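You operate a simulated robot arm through the tools that you are given. There is no shell and no other tool. Be economical: measure what you need, move in short steps, check, and stop when the job is done.

You run a simulated robot arm. Do the job below in one go: nothing can be reset, and whatever is moved stays where it is left.

Task
Take the cream filter insert from the top of the sample table and put it on the table under the winnower chute.

Only the result counts: the job must be done as asked and must still hold three seconds after the hand-in. Knocking over, shifting, dropping, spilling or breaking anything else fails it.

Robot
A 6-joint arm with a two-finger parallel gripper, fixed in place. Base frame: the origin is at the foot of the arm, x ahead of it, y to its left, z up; the work surface is at about z = 750. Units: mm, rad, N and s.
With the tool pointing down near the work surface it reaches from about 260 to 680 mm from the base axis. Its first joint turns from -1.152 to 1.152 rad. Payload 2.9 kg.
Tool frame: the origin (TCP) lies between the finger pads and is the grasp point; the fingertips stand 30 mm ahead of it; z points along the fingers, y is the line along which they close. Largest opening 110 mm; finger width 20, thickness 10; the body of the gripper, 48 by 112 mm, starts 55 mm behind the TCP.
Orientation is told as [roll, pitch, yaw] about the base's x, y, z axes, in that order, counted from this pose: with the fingers straight down and closing along the base's y, the tool's x points along the base's -x, its y along +y and its z along -z.

Tools
- The arm moves only by the tool drive_tool. Its argument "series" is a list that holds one entry, the list of rows, each a list of 7 numbers: the shift along the tool's x, y, z in mm, then the turn, a rotation vector about the tool's x, y, z in rad, then the gripper command, from -1 (fully open) to 1 (shut), values between in proportion. In form: [[[tx, ty, tz, ax, ay, az, claw], ...]]. A call has 1 to 12 rows; each row shifts and turns the commanded pose from where the row before left it, along the tool's axes as they then stand. Rows are played at 5 a second. More than 50 mm and 0.15 rad between two rows, or a gripper value outside its range, and nothing of the call is played. A pose out of reach is approached as far as the arm can. The call stops where the force on the tool passes 40 N (or 10 N more than at its start, if that is more) or the arm is blocked; 0.2 s more then pass. Each finger travels about 108 mm/s and halts on what it meets, pressing with about 27 N; the grip force reading is that of the motor and also rises with nothing between the fingers. The clock runs only during rows and for 0.2 s after the last one: add rows that do not move to give the fingers time. It gives the time, the measured TCP pose, the force on the tool (base axes), the opening and the grip force at its end, in the units of the frame above (readings bear some noise), and new pictures: "views" is both (left out), scene, wrist or none.
- Cameras (640 x 400 px; columns grow to the right, rows downward): "scene" is fixed at [92.9, 449.9, 1384.6]; the picture's right is [-0.58, -0.82, 0.00], its down [-0.46, 0.32, -0.83] and it looks along [0.68, -0.48, -0.56] (base axes); focal length 316 px, centre (320, 200). "wrist" rides on the gripper at [-36, 0, -57] in the tool frame; the picture's right is [0.00, -1.00, 0.00], its down [0.97, 0.00, -0.24] and it looks along [0.24, 0.00, 0.97] (tool axes); focal length 218 px, centre (320, 200).
- point_at(camera, pixels): for up to 12 pixels [column, row] of the newest picture of that camera ("zoom" is the newest enlarged one), the place [x, y, z] in the base frame of the surface seen there, good to about 3 mm. The clock stands still meanwhile.
- zoom(camera, box): a new picture of the part [left, top, right, bottom] of that camera's present view, enlarged. The clock stands still meanwhile.
- close_job(): hands the job in; it is judged then, once.

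Go step by step. Measure first, check grasps and placings, and put right what went wrong. The budget is 60 turns and 120 pictures, counting those below and the enlarged ones. Unless the task says otherwise, let go and move clear before handing in, and close with one line.

The tools are called after ">>>" by a JSON object that holds its "name" and its "arguments". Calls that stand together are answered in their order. drive_tool: Moves the arm, as the interface text tells. Its arguments: {"type":"object","properties":{"series":{"type":"array","items":{"type":"array","items":{"type":"array","items":{"type":"number"}}}},"views":{"type":"string","enum":["both","scene","wrist","none"]}},"required":["series"]} The other tools are called the same way: point_at (camera, pixels) gives the place of the surface under pixels of a picture; zoom (camera, box) takes an enlarged picture of a part of a camera's view; close_job () hands the job in.

At the start:

```text
time_s: 0.0
position: [359.5, -143.6, 1057.2]
orientation: [0.0, -0.002, 0.001]
force: [-0.8, 0.4, 0.3]
gripper_width: 110.0
grasp_force: 0.1
```

scene: 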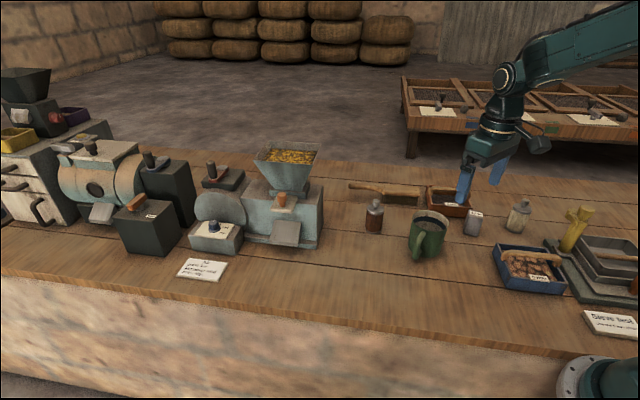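
wrist: 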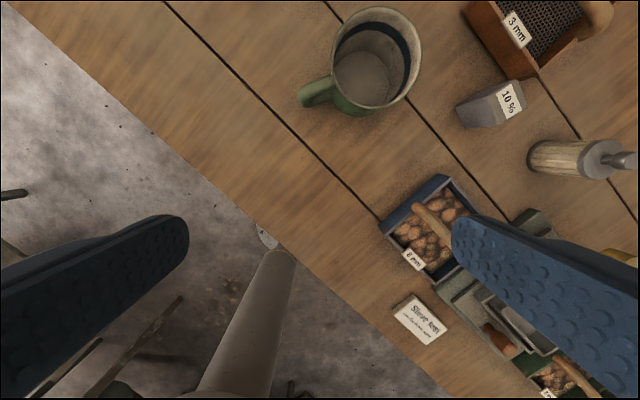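

The scene shows a workbench with machines at the left (hopper at 290,160, chute about 287,232). I need enlarged views to find the cream insert and the winnower.

>>> {"name": "zoom", "arguments": {"camera": "scene", "box": [0, 60, 180, 260]}}

>>> {"name": "zoom", "arguments": {"camera": "scene", "box": [160, 130, 340, 290]}}

>>> {"name": "zoom", "arguments": {"camera": "scene", "box": [340, 160, 500, 270]}}

>>> {"name": "zoom", "arguments": {"camera": "scene", "box": [480, 180, 640, 350]}}

```text
2.00 times, centred on (90, 160) of scene
```

zoom: 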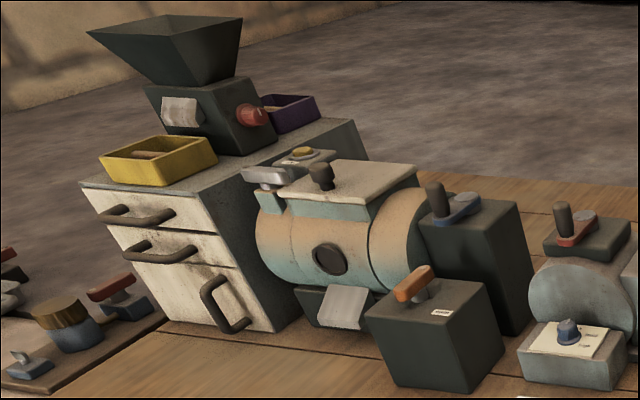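

```text
2.50 times, centred on (250, 210) of scene
```

zoom: 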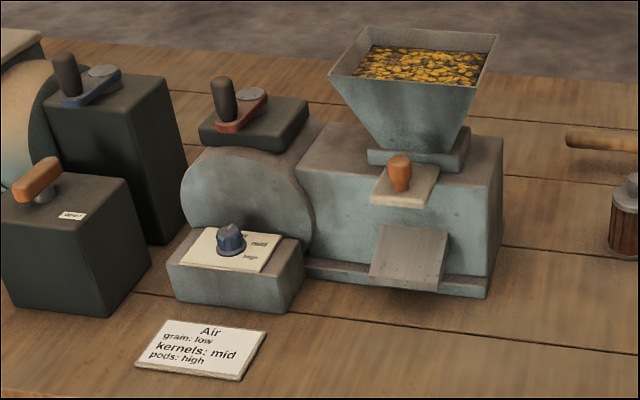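

```text
3.64 times, centred on (420, 215) of scene
```

zoom: 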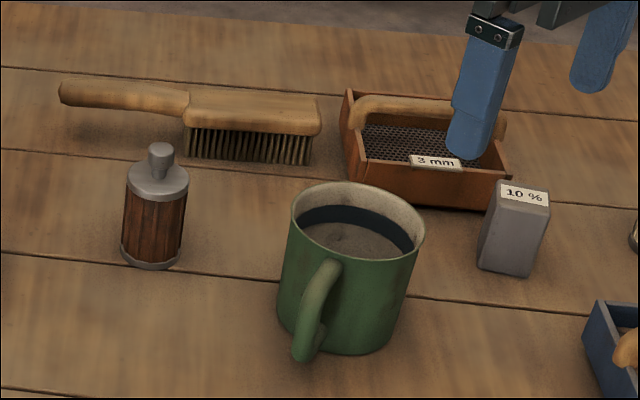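

```text
2.35 times, centred on (560, 265) of scene
```

zoom: 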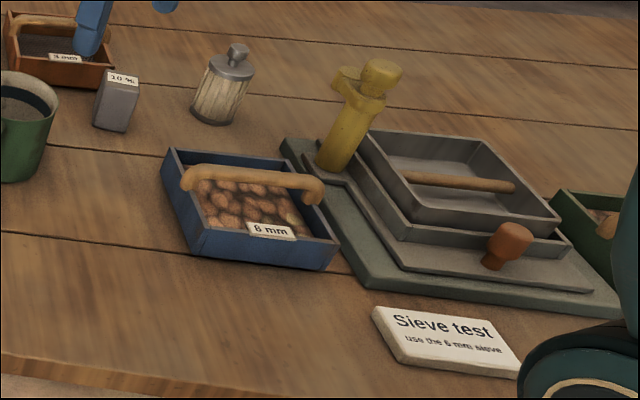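

The cream pleated cylinder with a grey knob top is at scene (519,215); a brown twin is at (374,216). The winnower (hopper) has a sloped chute at (287,232). I'll measure these.

>>> {"name": "point_at", "arguments": {"camera": "scene", "pixels": [[519, 219], [523, 201], [514, 230], [522, 209], [276, 243], [298, 245], [291, 221], [312, 223], [287, 255], [320, 245], [245, 240], [300, 270]]}}

>>> {"name": "zoom", "arguments": {"camera": "scene", "box": [495, 190, 545, 240]}}

>>> {"name": "zoom", "arguments": {"camera": "scene", "box": [230, 195, 340, 285]}}

```text
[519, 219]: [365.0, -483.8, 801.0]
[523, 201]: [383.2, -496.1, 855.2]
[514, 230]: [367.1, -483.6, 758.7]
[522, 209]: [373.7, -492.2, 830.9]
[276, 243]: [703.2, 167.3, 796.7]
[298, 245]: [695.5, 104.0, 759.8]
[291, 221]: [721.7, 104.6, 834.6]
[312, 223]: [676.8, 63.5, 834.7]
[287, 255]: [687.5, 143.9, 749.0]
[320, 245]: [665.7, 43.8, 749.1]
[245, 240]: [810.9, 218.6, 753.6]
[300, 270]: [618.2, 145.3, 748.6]
```

```text
8.00 times, centred on (520, 215) of scene
```

zoom: 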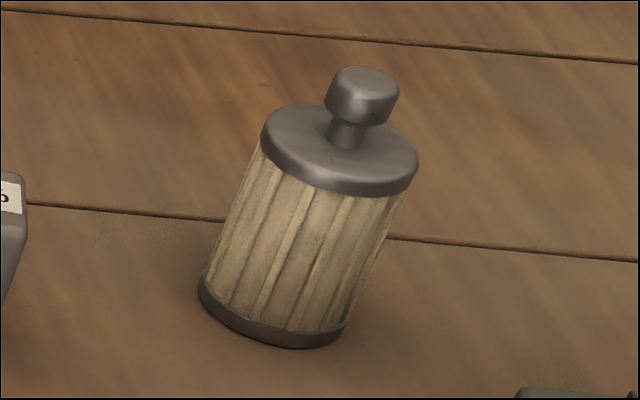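

```text
4.44 times, centred on (285, 240) of scene
```

zoom: 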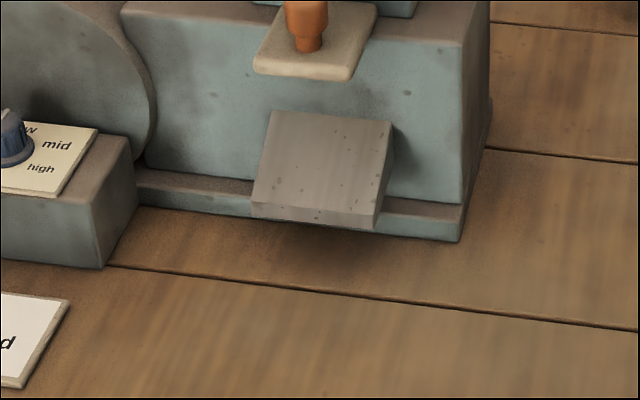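

The insert stands upright, about 107 mm tall. I'll measure the chute lip and insert more exactly via the zoomed picture.

>>> {"name": "point_at", "arguments": {"camera": "zoom", "pixels": [[254, 212], [373, 225], [256, 195], [374, 208], [275, 115], [388, 125], [310, 208], [386, 200], [300, 235], [320, 250], [460, 235], [125, 215]]}}

>>> {"name": "zoom", "arguments": {"camera": "scene", "box": [495, 190, 545, 240]}}

```text
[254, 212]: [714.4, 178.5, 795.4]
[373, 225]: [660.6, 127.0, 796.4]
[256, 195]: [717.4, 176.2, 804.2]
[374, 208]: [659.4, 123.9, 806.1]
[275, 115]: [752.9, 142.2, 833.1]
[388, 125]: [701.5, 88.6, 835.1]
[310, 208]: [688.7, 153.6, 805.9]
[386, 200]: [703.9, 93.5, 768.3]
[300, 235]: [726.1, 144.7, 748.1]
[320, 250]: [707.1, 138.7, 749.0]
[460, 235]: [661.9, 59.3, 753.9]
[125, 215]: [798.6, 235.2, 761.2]
```

```text
8.00 times, centred on (520, 215) of scene
```

zoom: 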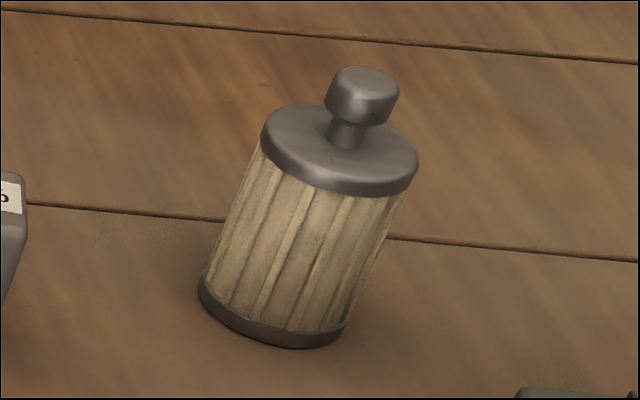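

>>> {"name": "point_at", "arguments": {"camera": "zoom", "pixels": [[263, 140], [416, 165], [345, 190], [330, 105], [200, 290], [340, 335], [270, 343], [362, 80], [350, 148], [305, 150], [290, 108], [395, 130]]}}

>>> {"name": "zoom", "arguments": {"camera": "scene", "box": [230, 150, 350, 280]}}

```text
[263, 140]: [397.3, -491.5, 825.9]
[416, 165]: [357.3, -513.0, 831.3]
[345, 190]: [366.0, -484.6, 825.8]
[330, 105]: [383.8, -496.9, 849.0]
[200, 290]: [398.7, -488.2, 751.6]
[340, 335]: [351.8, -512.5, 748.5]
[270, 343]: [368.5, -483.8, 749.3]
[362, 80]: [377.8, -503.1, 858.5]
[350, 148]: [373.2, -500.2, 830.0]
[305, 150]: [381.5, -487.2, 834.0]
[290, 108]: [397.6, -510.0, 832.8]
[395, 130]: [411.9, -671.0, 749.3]
```

```text
3.08 times, centred on (290, 215) of scene
```

zoom: 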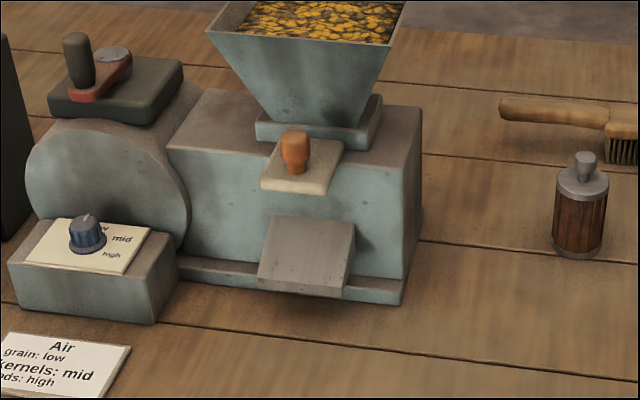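

Insert axis ≈ (378,-503), top of knob 858. I'll check neighbours for finger clearance and the plate over the chute.

>>> {"name": "point_at", "arguments": {"camera": "scene", "pixels": [[474, 230], [479, 213], [580, 210], [568, 245], [590, 212], [530, 248], [555, 228], [500, 205], [460, 210], [303, 262], [284, 209], [430, 215]]}}

>>> {"name": "point_at", "arguments": {"camera": "zoom", "pixels": [[293, 135], [264, 188], [320, 193], [265, 155], [150, 310], [160, 300], [120, 365], [205, 30], [385, 85], [85, 225], [140, 235], [150, 265]]}}

```text
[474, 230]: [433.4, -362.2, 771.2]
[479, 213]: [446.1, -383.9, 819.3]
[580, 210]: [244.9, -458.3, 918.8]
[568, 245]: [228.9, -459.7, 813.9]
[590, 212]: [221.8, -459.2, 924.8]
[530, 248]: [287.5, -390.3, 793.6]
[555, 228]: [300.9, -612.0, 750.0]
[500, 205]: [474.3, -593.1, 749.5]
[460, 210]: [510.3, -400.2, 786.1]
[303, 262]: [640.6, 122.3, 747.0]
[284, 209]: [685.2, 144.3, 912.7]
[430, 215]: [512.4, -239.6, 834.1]
```

```text
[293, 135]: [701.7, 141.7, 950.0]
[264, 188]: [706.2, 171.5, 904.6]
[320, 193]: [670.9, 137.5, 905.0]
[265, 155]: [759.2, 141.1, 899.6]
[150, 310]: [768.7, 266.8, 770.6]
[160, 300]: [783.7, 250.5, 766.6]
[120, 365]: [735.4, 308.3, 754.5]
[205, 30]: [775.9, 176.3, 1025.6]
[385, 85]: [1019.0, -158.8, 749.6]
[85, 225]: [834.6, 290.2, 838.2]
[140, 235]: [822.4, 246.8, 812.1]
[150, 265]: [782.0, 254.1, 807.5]
```

The plate and orange knob (z≈905–950) overhang directly above the chute lip (lip centre ≈(687,153), bottom z≈795), so I'll use a tool yawed −0.8 with 0.45 lean, so that the gripper body stays clear of the winnower. First I turn the tool in place.

>>> {"name": "drive_tool", "arguments": {"series": [[[0, 0, 0, 0, 0, 0.1333, -1], [0, 0, 0, 0, 0, 0.1333, -1], [0, 0, 0, 0, 0, 0.1333, -1], [0, 0, 0, 0, 0, 0.1333, -1], [0, 0, 0, 0, 0, 0.1333, -1], [0, 0, 0, 0, 0, 0.1335, -1], [0, 0, 0, 0, -0.15, 0, -1], [0, 0, 0, 0, -0.15, 0, -1], [0, 0, 0, 0, -0.15, 0, -1], [0, 0, 0, 0, 0, 0, -1]]], "views": "none"}}

```text
time_s: 2.2
position: [359.3, -142.8, 1057.1]
orientation: [0.001, -0.453, -0.8]
force: [-1.1, 0.9, -0.2]
gripper_width: 109.8
grasp_force: 0.0
```

Orientation is as intended. Moving to the standoff, 90 mm behind the insert along the tool axis.

>>> {"name": "drive_tool", "arguments": {"series": [[[-15.1, -26.35, 28, 0, 0, 0, -1], [-15.1, -26.35, 28, 0, 0, 0, -1], [-15.1, -26.35, 28, 0, 0, 0, -1], [-15.1, -26.35, 28, 0, 0, 0, -1], [-15.1, -26.35, 28, 0, 0, 0, -1], [-15.1, -26.35, 28, 0, 0, 0, -1], [-15.1, -26.35, 28, 0, 0, 0, -1], [-15.1, -26.35, 28, 0, 0, 0, -1], [-15.1, -26.35, 28, 0, 0, 0, -1], [0, 0, 0, 0, 0, 0, -1]]]}}

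```text
time_s: 4.4
position: [349.2, -473.9, 889.4]
orientation: [-0.001, -0.451, -0.798]
force: [0.0, 0.4, -0.1]
gripper_width: 110.1
grasp_force: 0.0
```

scene: 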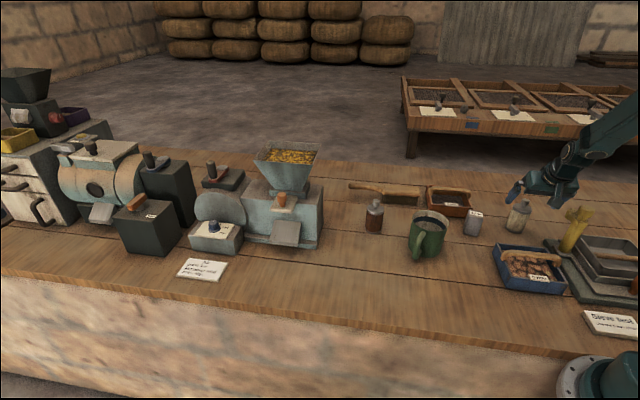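
wrist: 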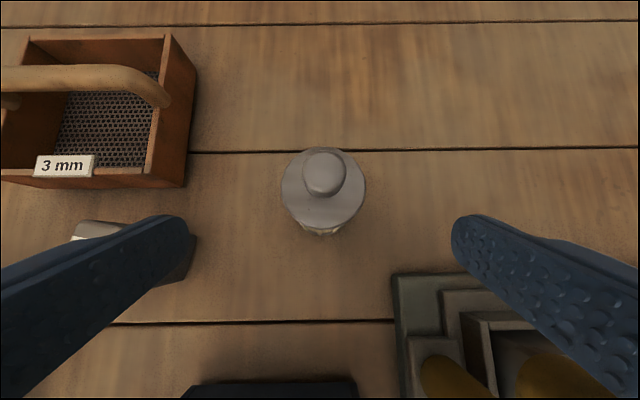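

The insert is centred between the fingers at wrist (323,180). I'll check its axis and the sieve stand corner at (395,275) relative to the right finger.

>>> {"name": "point_at", "arguments": {"camera": "wrist", "pixels": [[322, 170], [284, 190], [363, 190], [324, 222], [397, 278], [445, 295], [470, 315], [405, 345], [100, 225], [165, 215]]}}

```text
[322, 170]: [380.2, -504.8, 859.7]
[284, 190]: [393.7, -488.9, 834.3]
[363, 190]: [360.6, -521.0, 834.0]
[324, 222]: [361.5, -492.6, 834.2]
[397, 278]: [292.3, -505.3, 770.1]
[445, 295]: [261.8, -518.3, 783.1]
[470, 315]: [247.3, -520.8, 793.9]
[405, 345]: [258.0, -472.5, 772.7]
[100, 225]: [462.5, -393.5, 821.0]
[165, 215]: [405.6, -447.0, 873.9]
```

Cap centre is (377,-505), and the stand corner at (292,-505) is clear. Narrowing slightly and advancing to TCP z≈814.

>>> {"name": "drive_tool", "arguments": {"series": [[[-1.5, -0.4, 0, 0, 0, 0, -0.5], [-1.5, -0.4, 17, 0, 0, 0, -0.5], [-1.5, -0.4, 17, 0, 0, 0, -0.5], [0, 0, 17, 0, 0, 0, -0.5], [0, 0, 17, 0, 0, 0, -0.5], [0, 0, 10, 0, 0, 0, -0.5], [0, 0, 7.5, 0, 0, 0, -0.5], [0, 0, 0, 0, 0, 0, -0.5]]]}}

```text
time_s: 6.2
position: [377.7, -505.1, 815.4]
orientation: [-0.001, -0.45, -0.801]
force: [-0.5, -0.4, -0.3]
gripper_width: 82.6
grasp_force: 0.1
```

scene: 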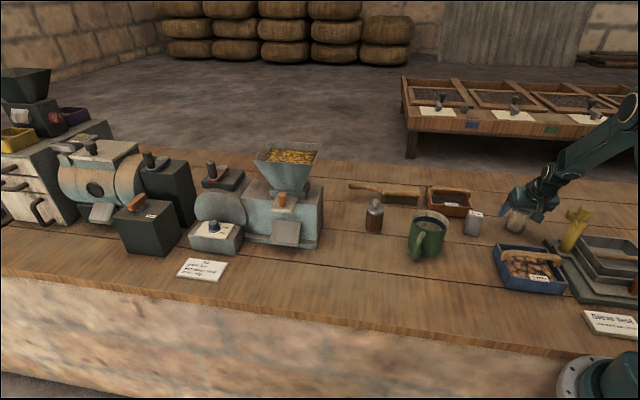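
wrist: 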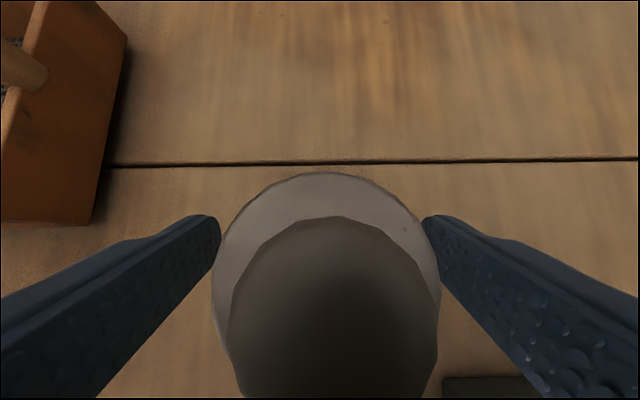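

The insert lies between the fingers, centred. Closing the grip.

>>> {"name": "drive_tool", "arguments": {"series": [[[0, 0, 0, 0, 0, 0, 0.3], [0, 0, 0, 0, 0, 0, 0.6], [0, 0, 0, 0, 0, 0, 1], [0, 0, 0, 0, 0, 0, 1], [0, 0, 0, 0, 0, 0, 1]]], "views": "wrist"}}

```text
time_s: 7.4
position: [378.7, -503.9, 814.7]
orientation: [0.0, -0.45, -0.799]
force: [0.0, 0.0, 1.1]
gripper_width: 51.0
grasp_force: 26.7
```

wrist: 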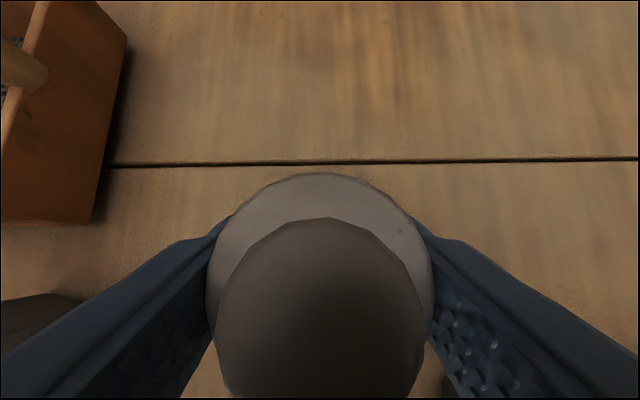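

Held at 51 mm. Lifting straight up about 170 mm.

>>> {"name": "drive_tool", "arguments": {"series": [[[-4.35, 0, -9, 0, 0, 0, 1], [-8.7, 0, -18, 0, 0, 0, 1], [-13, 0, -27, 0, 0, 0, 1], [-16, 0, -33, 0, 0, 0, 1], [-16, 0, -33, 0, 0, 0, 1], [-16, 0, -33, 0, 0, 0, 1], [0, 0, 0, 0, 0, 0, 1]]]}}

```text
time_s: 9.0
position: [377.5, -502.7, 985.6]
orientation: [0.0, -0.449, -0.801]
force: [0.3, 0.0, -1.5]
gripper_width: 50.2
grasp_force: 26.9
```

scene: 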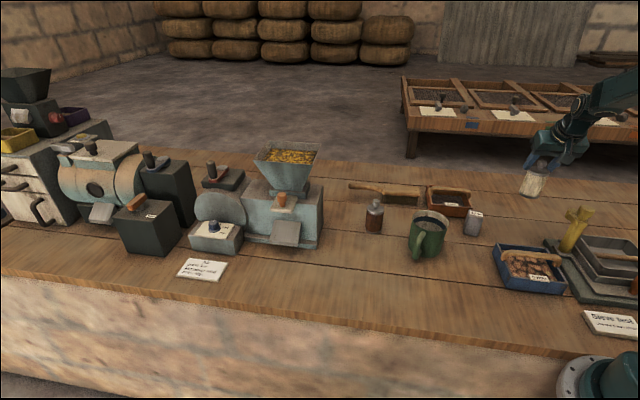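
wrist: 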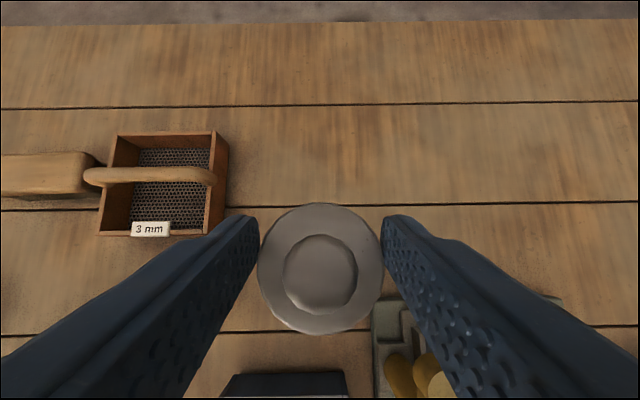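

The cap in the wrist view looks farther off than before (diameter 125 px versus 220 px), so the insert may have slipped or swung. I'll look closer.

>>> {"name": "zoom", "arguments": {"camera": "scene", "box": [500, 130, 580, 210]}}

>>> {"name": "point_at", "arguments": {"camera": "wrist", "pixels": [[320, 272], [265, 260], [375, 260], [320, 212], [320, 325], [285, 220], [355, 220]]}}

```text
5.00 times, centred on (540, 170) of scene
```

zoom: 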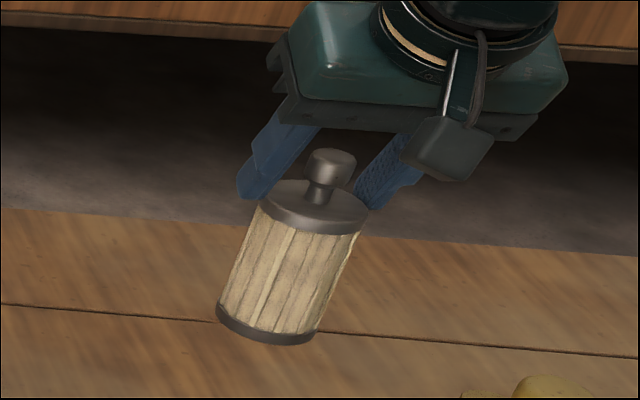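

```text
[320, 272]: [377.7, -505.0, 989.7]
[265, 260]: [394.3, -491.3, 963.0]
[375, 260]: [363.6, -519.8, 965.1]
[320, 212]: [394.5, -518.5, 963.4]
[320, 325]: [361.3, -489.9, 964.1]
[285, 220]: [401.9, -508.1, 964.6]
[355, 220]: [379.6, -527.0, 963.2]
```

The insert slipped about 40 mm and now hangs by its cap at the fingertips (cap top z≈964). Setting it straight back down before regrasping.

>>> {"name": "drive_tool", "arguments": {"series": [[[8, 0, 16.6, 0, 0, 0, 1], [13, 0, 26.9, 0, 0, 0, 1], [13, 0, 26.9, 0, 0, 0, 1], [11, 0, 22.8, 0, 0, 0, 1], [6, 0, 12.4, 0, 0, 0, 1], [3.5, 0, 7.2, 0, 0, 0, 1], [0, 0, 0, 0, 0, 0, 1]]]}}

>>> {"name": "zoom", "arguments": {"camera": "scene", "box": [480, 170, 560, 250]}}

```text
time_s: 10.6
position: [378.5, -504.7, 858.4]
orientation: [0.001, -0.45, -0.801]
force: [0.5, 0.2, -1.2]
gripper_width: 49.9
grasp_force: 27.6
```

scene: 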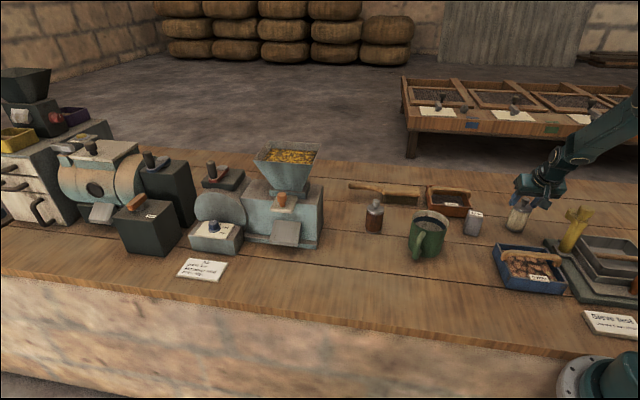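
wrist: 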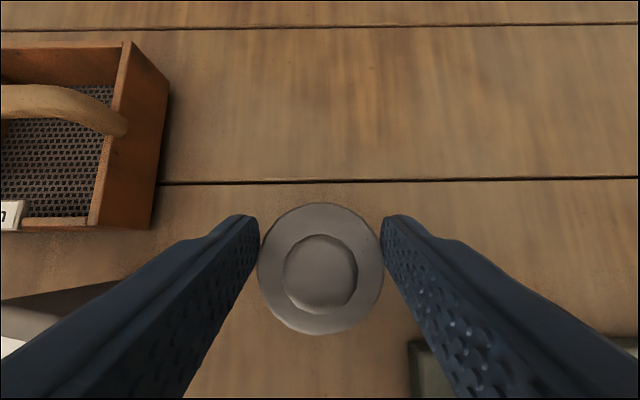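

```text
5.00 times, centred on (520, 210) of scene
```

zoom: 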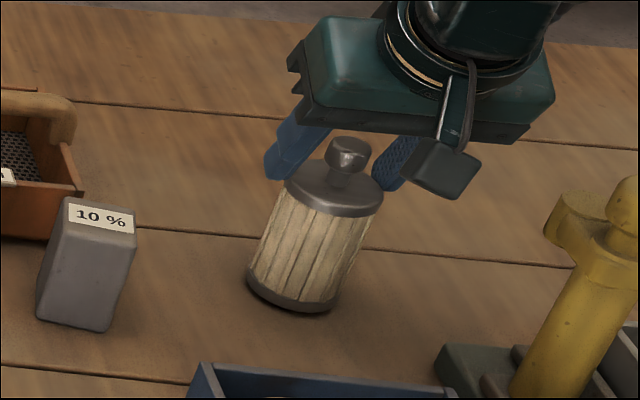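

The insert held without further slip during the descent, and its base is now a few mm over the table. I'll lower it the last bit, release gently, and look.

>>> {"name": "drive_tool", "arguments": {"series": [[[0.6, 0, 1.3, 0, 0, 0, 1], [0.6, 0, 1.3, 0, 0, 0, 1], [0.4, 0, 0.9, 0, 0, 0, 1], [0, 0, 0, 0, 0, 0, 1], [0, 0, 0, 0, 0, 0, 0.0], [0, 0, 0, 0, 0, 0, -0.25], [0, 0, 0, 0, 0, 0, -0.4], [0, 0, 0, 0, 0, 0, -0.4]]], "views": "wrist"}}

>>> {"name": "point_at", "arguments": {"camera": "wrist", "pixels": [[320, 272], [265, 260], [375, 260], [320, 212], [320, 325], [285, 220], [355, 220]]}}

>>> {"name": "zoom", "arguments": {"camera": "scene", "box": [490, 180, 550, 240]}}

```text
time_s: 12.4
position: [378.2, -504.0, 856.4]
orientation: [0.0, -0.45, -0.801]
force: [0.0, -0.1, -0.4]
gripper_width: 77.0
grasp_force: 0.1
```

wrist: 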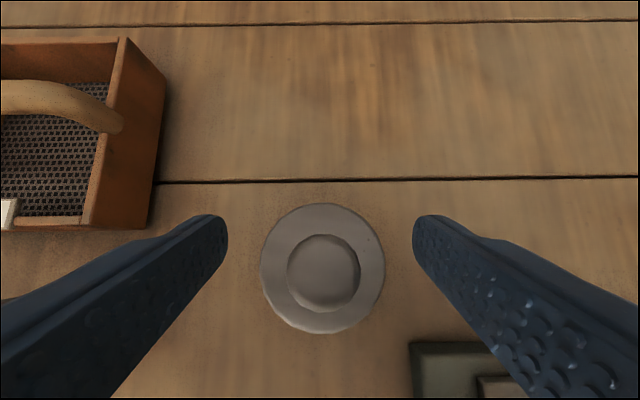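

```text
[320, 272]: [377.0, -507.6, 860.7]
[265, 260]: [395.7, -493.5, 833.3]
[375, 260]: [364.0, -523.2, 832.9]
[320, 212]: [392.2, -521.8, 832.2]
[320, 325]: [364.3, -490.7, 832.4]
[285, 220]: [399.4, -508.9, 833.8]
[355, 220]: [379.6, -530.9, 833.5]
```

```text
6.67 times, centred on (520, 210) of scene
```

zoom: 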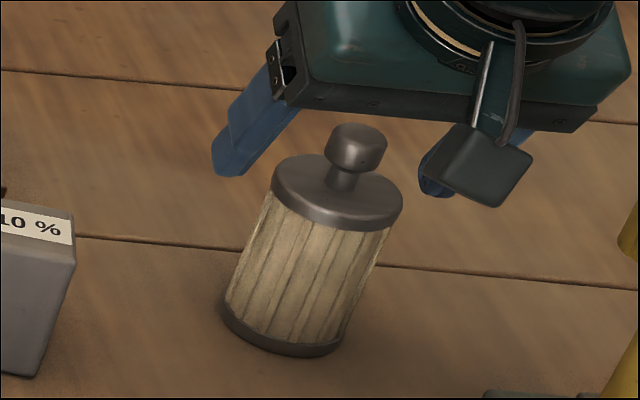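

Standing upright at ≈(379,-507). Regrasping with the TCP at the metal cap's height (z≈829), then a small slow test lift.

>>> {"name": "drive_tool", "arguments": {"series": [[[3.3, -0.5, 8.4, 0, 0, 0, -0.4], [3.3, -0.5, 8.4, 0, 0, 0, -0.4], [3.3, -0.4, 8.4, 0, 0, 0, -0.4], [0, 0, 0, 0, 0, 0, 0], [0, 0, 0, 0, 0, 0, 0.5], [0, 0, 0, 0, 0, 0, 1], [0, 0, 0, 0, 0, 0, 1], [0, 0, 0, 0, 0, 0, 1]]], "views": "wrist"}}

>>> {"name": "drive_tool", "arguments": {"series": [[[-1.3, 0, -2.7, 0, 0, 0, 1], [-1.7, 0, -3.6, 0, 0, 0, 1], [-1.7, 0, -3.6, 0, 0, 0, 1], [-1.7, 0, -3.6, 0, 0, 0, 1], [0, 0, 0, 0, 0, 0, 1], [0, 0, 0, 0, 0, 0, 1], [0, 0, 0, 0, 0, 0, 1], [0, 0, 0, 0, 0, 0, 1]]], "views": "wrist"}}

>>> {"name": "zoom", "arguments": {"camera": "scene", "box": [490, 180, 550, 240]}}

```text
time_s: 14.2
position: [378.8, -508.3, 829.2]
orientation: [0.0, -0.45, -0.802]
force: [0.0, 0.0, -0.3]
gripper_width: 50.5
grasp_force: 27.0
```

wrist: 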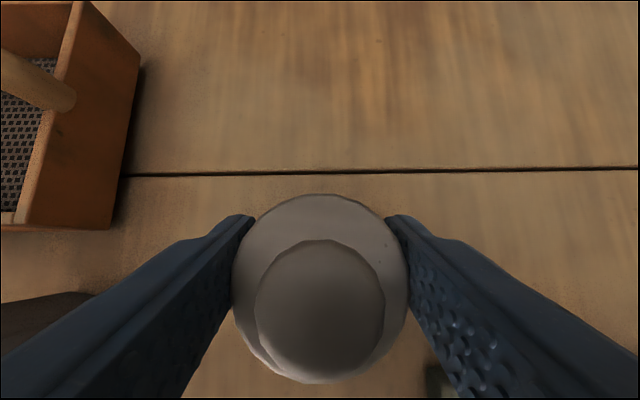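

```text
time_s: 16.0
position: [378.5, -507.1, 843.0]
orientation: [-0.002, -0.449, -0.8]
force: [0.2, -0.5, -2.1]
gripper_width: 50.7
grasp_force: 26.5
```

wrist: 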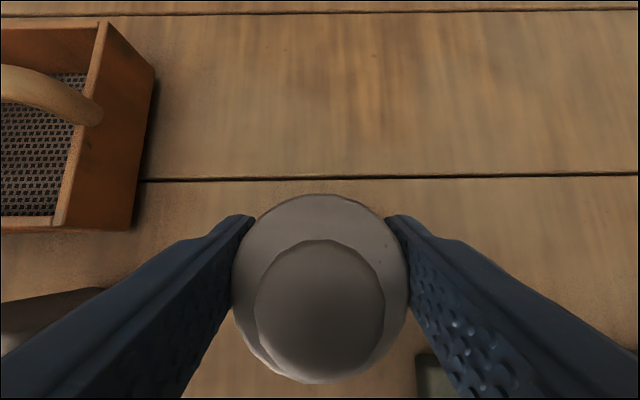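

```text
6.67 times, centred on (520, 210) of scene
```

zoom: 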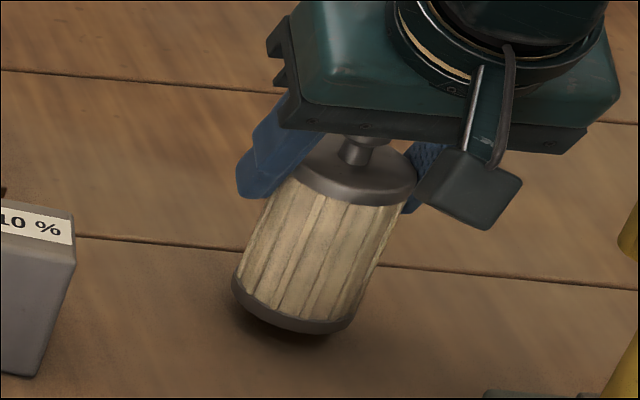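

No slip this time: the wrist view is identical before and after the test lift. Lifting higher and beginning the traverse.

>>> {"name": "drive_tool", "arguments": {"series": [[[-5, 0, -10.5, 0, 0, 0, 1], [-9, 0, -18.5, 0, 0, 0, 1], [-11, 0, -23, 0, 0, 0, 1], [-11, 0, -23, 0, 0, 0, 1], [-10, 0, -20, 0, 0, 0, 1], [-5, 0, -10, 0, 0, 0, 1], [3.3, 7.1, -1.6, 0, 0, 0, 1], [6.7, 14.2, -3.2, 0, 0, 0, 1], [10, 21.3, -4.9, 0, 0, 0, 1], [10, 21.3, -4.9, 0, 0, 0, 1], [6.7, 14.2, -3.2, 0, 0, 0, 1], [3.3, 7.1, -1.6, 0, 0, 0, 1]]]}}

```text
time_s: 18.6
position: [409.2, -414.6, 960.3]
orientation: [0.0, -0.452, -0.8]
force: [-0.4, -0.6, -1.5]
gripper_width: 50.5
grasp_force: 26.9
```

scene: 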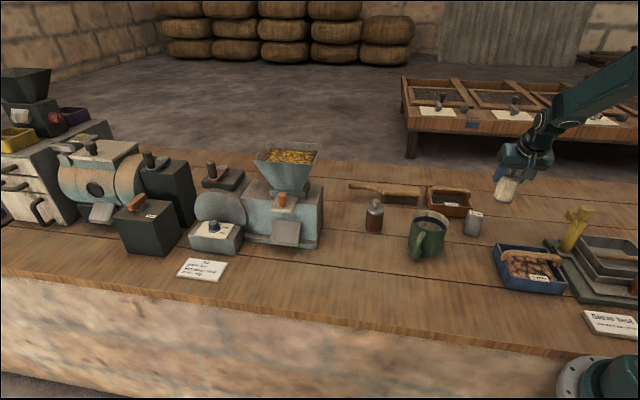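
wrist: 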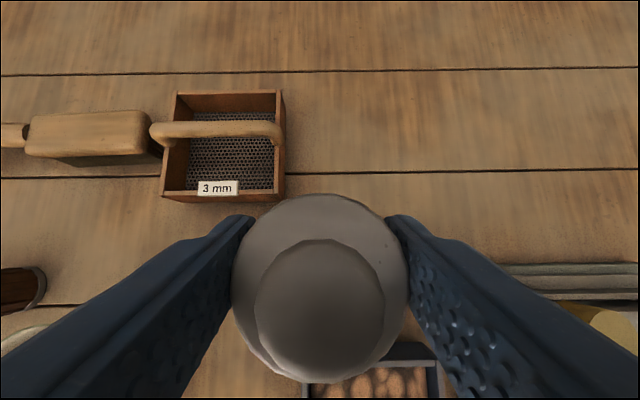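

Grip stable (view unchanged). Continuing the traverse toward the spot in front of the chute.

>>> {"name": "drive_tool", "arguments": {"series": [[[5.4, 11.5, -2.6, 0, 0, 0, 1], [10.8, 22.9, -5.2, 0, 0, 0, 1], [13.54, 28.65, -6.56, 0, 0, 0, 1], [13.54, 28.65, -6.56, 0, 0, 0, 1], [13.54, 28.65, -6.56, 0, 0, 0, 1], [13.54, 28.65, -6.56, 0, 0, 0, 1], [13.54, 28.65, -6.56, 0, 0, 0, 1], [13.54, 28.65, -6.56, 0, 0, 0, 1], [13.54, 28.65, -6.56, 0, 0, 0, 1], [13.54, 28.65, -6.56, 0, 0, 0, 1], [10.8, 22.9, -5.2, 0, 0, 0, 1], [5.4, 11.5, -2.6, 0, 0, 0, 1]]]}}

```text
time_s: 21.2
position: [514.7, -97.0, 960.3]
orientation: [0.0, -0.45, -0.8]
force: [-0.8, -0.3, -1.4]
gripper_width: 50.5
grasp_force: 26.5
```

scene: 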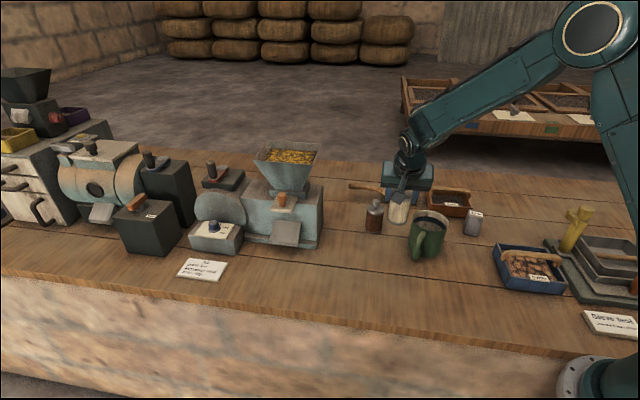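
wrist: 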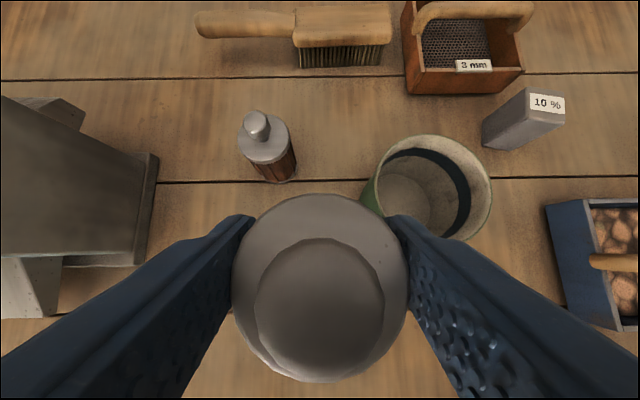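

Carry is stable. Finishing the traverse, moving outward early to keep well clear of the chute and plate.

>>> {"name": "drive_tool", "arguments": {"series": [[[9, 11, -4.35, 0, 0, 0, 1], [18, 20, -8.7, 0, 0, 0, 1], [21.6, 28, -10.4, 0, 0, 0, 1], [21.6, 28, -10.4, 0, 0, 0, 1], [21.6, 28, -10.4, 0, 0, 0, 1], [21.6, 28, -10.4, 0, 0, 0, 1], [18, 28, -8.7, 0, 0, 0, 1], [13, 28, -6.3, 0, 0, 0, 1], [9, 28, -4.35, 0, 0, 0, 1], [5, 28, -2.4, 0, 0, 0, 1], [2.2, 24, -1.3, 0, 0, 0, 1], [0, 13.6, 0, 0, 0, 0, 1]]]}}

```text
time_s: 23.8
position: [599.3, 235.8, 959.2]
orientation: [0.001, -0.451, -0.798]
force: [-0.6, 1.1, -1.1]
gripper_width: 50.6
grasp_force: 27.4
```

scene: 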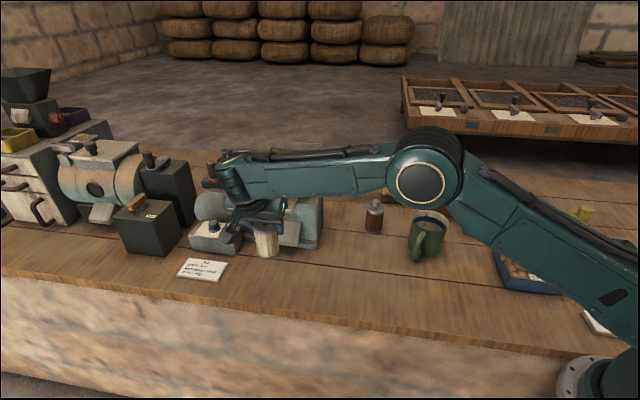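
wrist: 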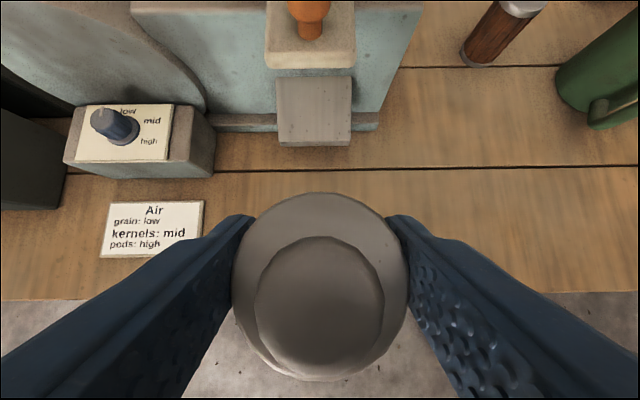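

Nicely aligned: the chute lip in the wrist view spans (279–351, 147), almost centred on the insert. Re-measuring the lip from here.

>>> {"name": "point_at", "arguments": {"camera": "wrist", "pixels": [[281, 143], [349, 143], [315, 141], [270, 66], [353, 66], [311, 62], [312, 30], [315, 160], [315, 190], [212, 165], [315, 295], [450, 290]]}}

```text
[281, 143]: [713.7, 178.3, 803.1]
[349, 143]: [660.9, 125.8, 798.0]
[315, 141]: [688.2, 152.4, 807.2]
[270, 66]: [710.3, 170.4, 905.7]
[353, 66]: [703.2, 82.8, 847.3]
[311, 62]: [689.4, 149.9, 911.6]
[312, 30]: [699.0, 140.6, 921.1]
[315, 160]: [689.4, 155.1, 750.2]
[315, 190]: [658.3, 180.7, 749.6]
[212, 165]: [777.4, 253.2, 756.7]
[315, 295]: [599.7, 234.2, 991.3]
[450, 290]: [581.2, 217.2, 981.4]
```

Lip centre (687.5,152), so the target centre is ≈(666,174) standing just off the lip. Descending vertically here to z≈840 first.

>>> {"name": "drive_tool", "arguments": {"series": [[[4, 0, 8.5, 0, 0, 0, 1], [8, 0, 17, 0, 0, 0, 1], [10, 0, 20.5, 0, 0, 0, 1], [10, 0, 20.5, 0, 0, 0, 1], [10, 0, 20.5, 0, 0, 0, 1], [7, 0, 14, 0, 0, 0, 1], [3, 0, 6.3, 0, 0, 0, 1], [0, 0, 0, 0, 0, 0, 1]]]}}

```text
time_s: 25.6
position: [598.5, 234.5, 841.0]
orientation: [-0.001, -0.448, -0.802]
force: [0.4, 0.9, -1.4]
gripper_width: 50.3
grasp_force: 26.6
```

scene: 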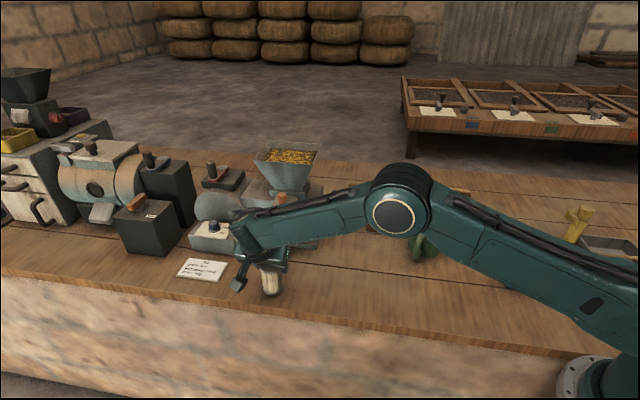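
wrist: 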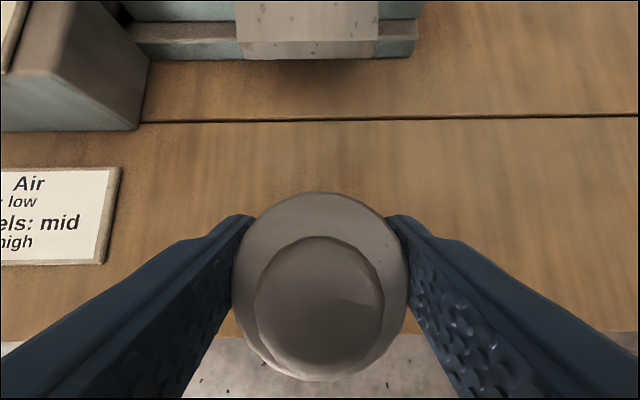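

Clear of everything. Sliding inward horizontally about 75 mm toward the lip, then checking.

>>> {"name": "drive_tool", "arguments": {"series": [[[-5.4, 0.5, 2.6, 0, 0, 0, 1], [-9, 1, 4.35, 0, 0, 0, 1], [-13, 1.1, 6.3, 0, 0, 0, 1], [-13, 1.1, 6.3, 0, 0, 0, 1], [-13, 1.1, 6.3, 0, 0, 0, 1], [-9, 1, 4.35, 0, 0, 0, 1], [-5.4, 0.3, 2.6, 0, 0, 0, 1], [0, 0, 0, 0, 0, 0, 1]]]}}

>>> {"name": "point_at", "arguments": {"camera": "wrist", "pixels": [[320, 200], [320, 300]]}}

```text
time_s: 27.4
position: [656.0, 187.1, 841.0]
orientation: [-0.001, -0.45, -0.8]
force: [1.0, 0.9, -1.3]
gripper_width: 50.3
grasp_force: 27.0
```

scene: 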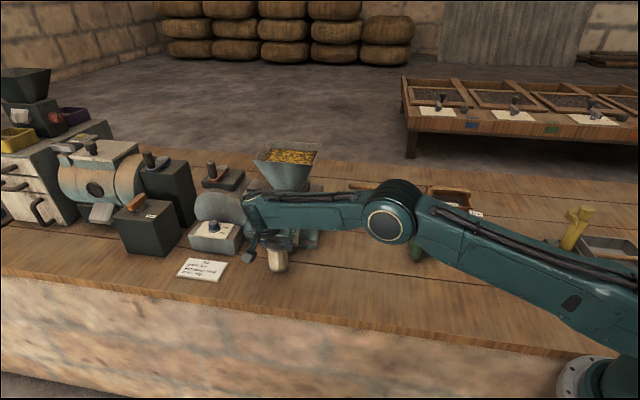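
wrist: 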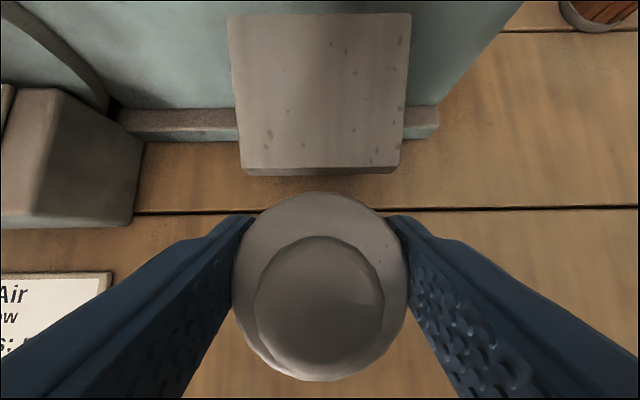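

```text
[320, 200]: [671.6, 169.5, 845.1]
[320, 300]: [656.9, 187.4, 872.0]
```

Gap to the lip is about 21 mm. Closing in another 17 mm, then lowering 10 mm gently.

>>> {"name": "drive_tool", "arguments": {"series": [[[-4, -0.5, 1.9, 0, 0, 0, 1], [-5.5, -0.7, 2.7, 0, 0, 0, 1], [-4, -0.5, 1.9, 0, 0, 0, 1], [-1.8, -0.3, 0.9, 0, 0, 0, 1], [0, 0, 0, 0, 0, 0, 1], [1.3, 0, 2.7, 0, 0, 0, 1], [1.3, 0, 2.7, 0, 0, 0, 1], [0.9, 0, 1.8, 0, 0, 0, 1], [0.9, 0, 1.8, 0, 0, 0, 1], [0, 0, 0, 0, 0, 0, 1]]]}}

>>> {"name": "zoom", "arguments": {"camera": "scene", "box": [230, 195, 340, 285]}}

```text
time_s: 29.6
position: [666.7, 172.2, 831.0]
orientation: [0.0, -0.45, -0.8]
force: [-0.7, 0.4, -1.5]
gripper_width: 50.5
grasp_force: 26.5
```

scene: 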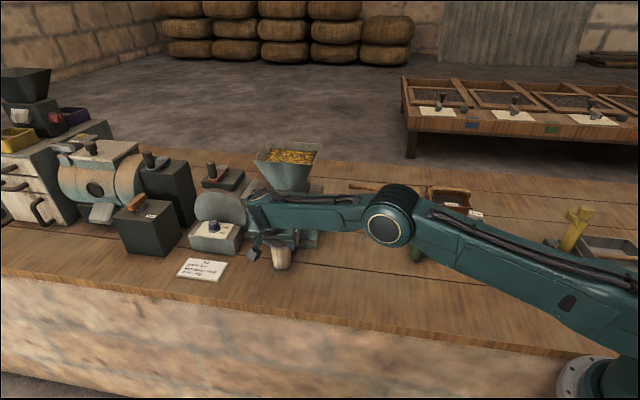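
wrist: 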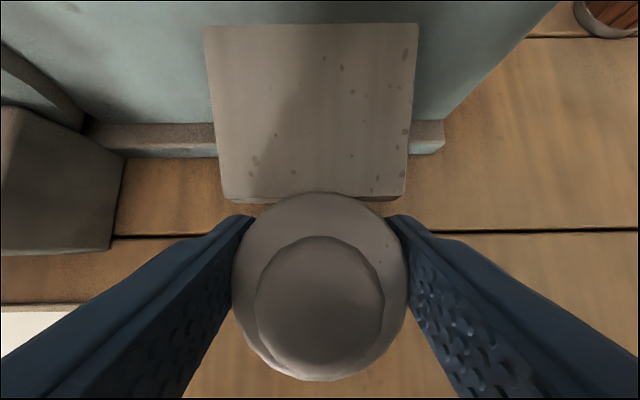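

```text
4.44 times, centred on (285, 240) of scene
```

zoom: 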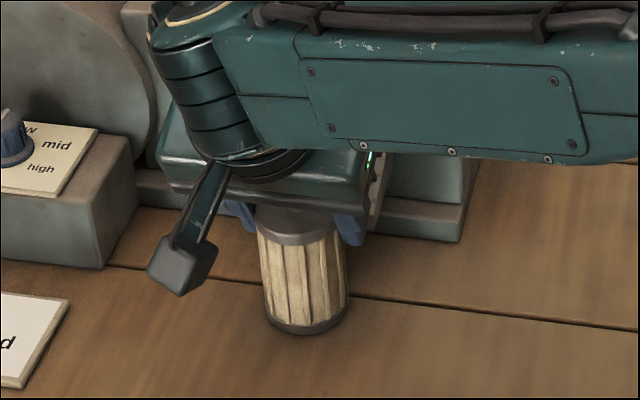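

Upright, just off the lip, still bearing weight (−1.5 N). Lowering the last 2 mm, then opening moderately.

>>> {"name": "drive_tool", "arguments": {"series": [[[0.4, 0, 0.9, 0, 0, 0, 1], [0.4, 0, 0.9, 0, 0, 0, 1], [0, 0, 0, 0, 0, 0, 1], [0, 0, 0, 0, 0, 0, 0.05], [0, 0, 0, 0, 0, 0, -0.2], [0, 0, 0, 0, 0, 0, -0.4], [0, 0, 0, 0, 0, 0, -0.4]]], "views": "wrist"}}

>>> {"name": "zoom", "arguments": {"camera": "scene", "box": [230, 195, 340, 285]}}

```text
time_s: 31.2
position: [666.6, 171.8, 830.6]
orientation: [0.0, -0.451, -0.801]
force: [-0.2, 0.3, -0.3]
gripper_width: 76.8
grasp_force: 0.2
```

wrist: 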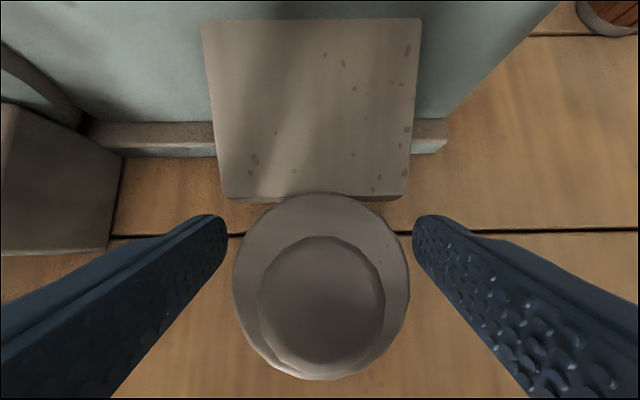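

```text
4.44 times, centred on (285, 240) of scene
```

zoom: 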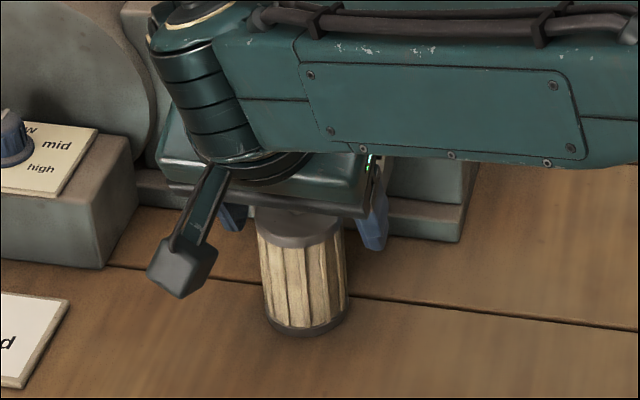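

Released and standing upright. Backing out along the tool axis, away from the winnower.

>>> {"name": "drive_tool", "arguments": {"series": [[[0, 0, -8, 0, 0, 0, -0.5], [0, 0, -16, 0, 0, 0, -0.5], [0, 0, -24, 0, 0, 0, -0.5], [0, 0, -30, 0, 0, 0, -0.5], [0, 0, -35, 0, 0, 0, -0.5], [0, 0, -35, 0, 0, 0, -0.5], [0, -30, -25, 0, 0, 0, -0.5], [0, -40, -20, 0, 0, 0, -0.5], [0, -40, -20, 0, 0, 0, -0.5], [0, -40, -20, 0, 0, 0, -0.5], [0, -20, 0, 0, 0, 0, -0.5]]]}}

>>> {"name": "zoom", "arguments": {"camera": "scene", "box": [230, 195, 340, 285]}}

```text
time_s: 33.6
position: [474.9, 125.3, 1037.8]
orientation: [-0.001, -0.448, -0.802]
force: [-0.4, 0.6, -0.1]
gripper_width: 82.5
grasp_force: 0.1
```

scene: 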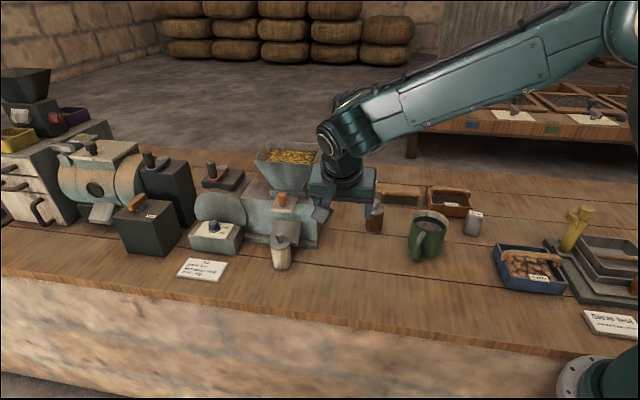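
wrist: 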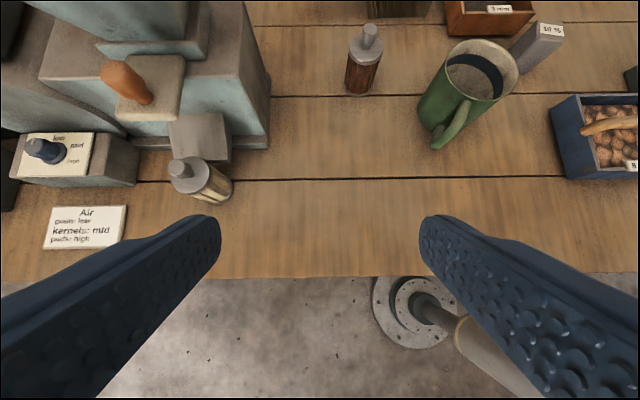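

```text
4.44 times, centred on (285, 240) of scene
```

zoom: 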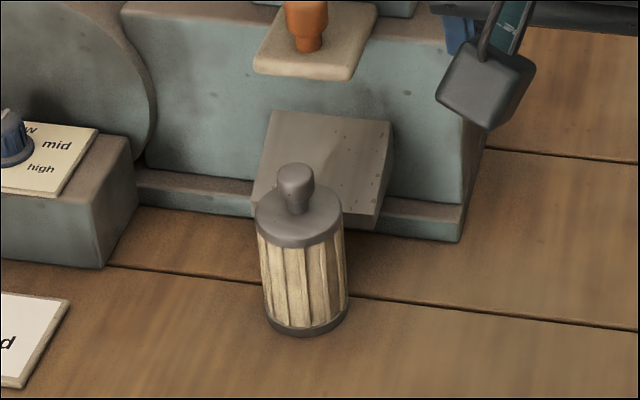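

The insert stands upright at the foot of the chute lip (scene 282,255). Nothing else has moved and the arm is clear, so I'm handing in.

>>> {"name": "close_job", "arguments": {}}

```text
The job is handed in.
```

The cream filter insert stands upright on the table at the winnower's chute outlet. It is about 5 mm in front of the lip, because the insert (about 107 mm tall) does not fit beneath the lip (about 45 mm clearance).
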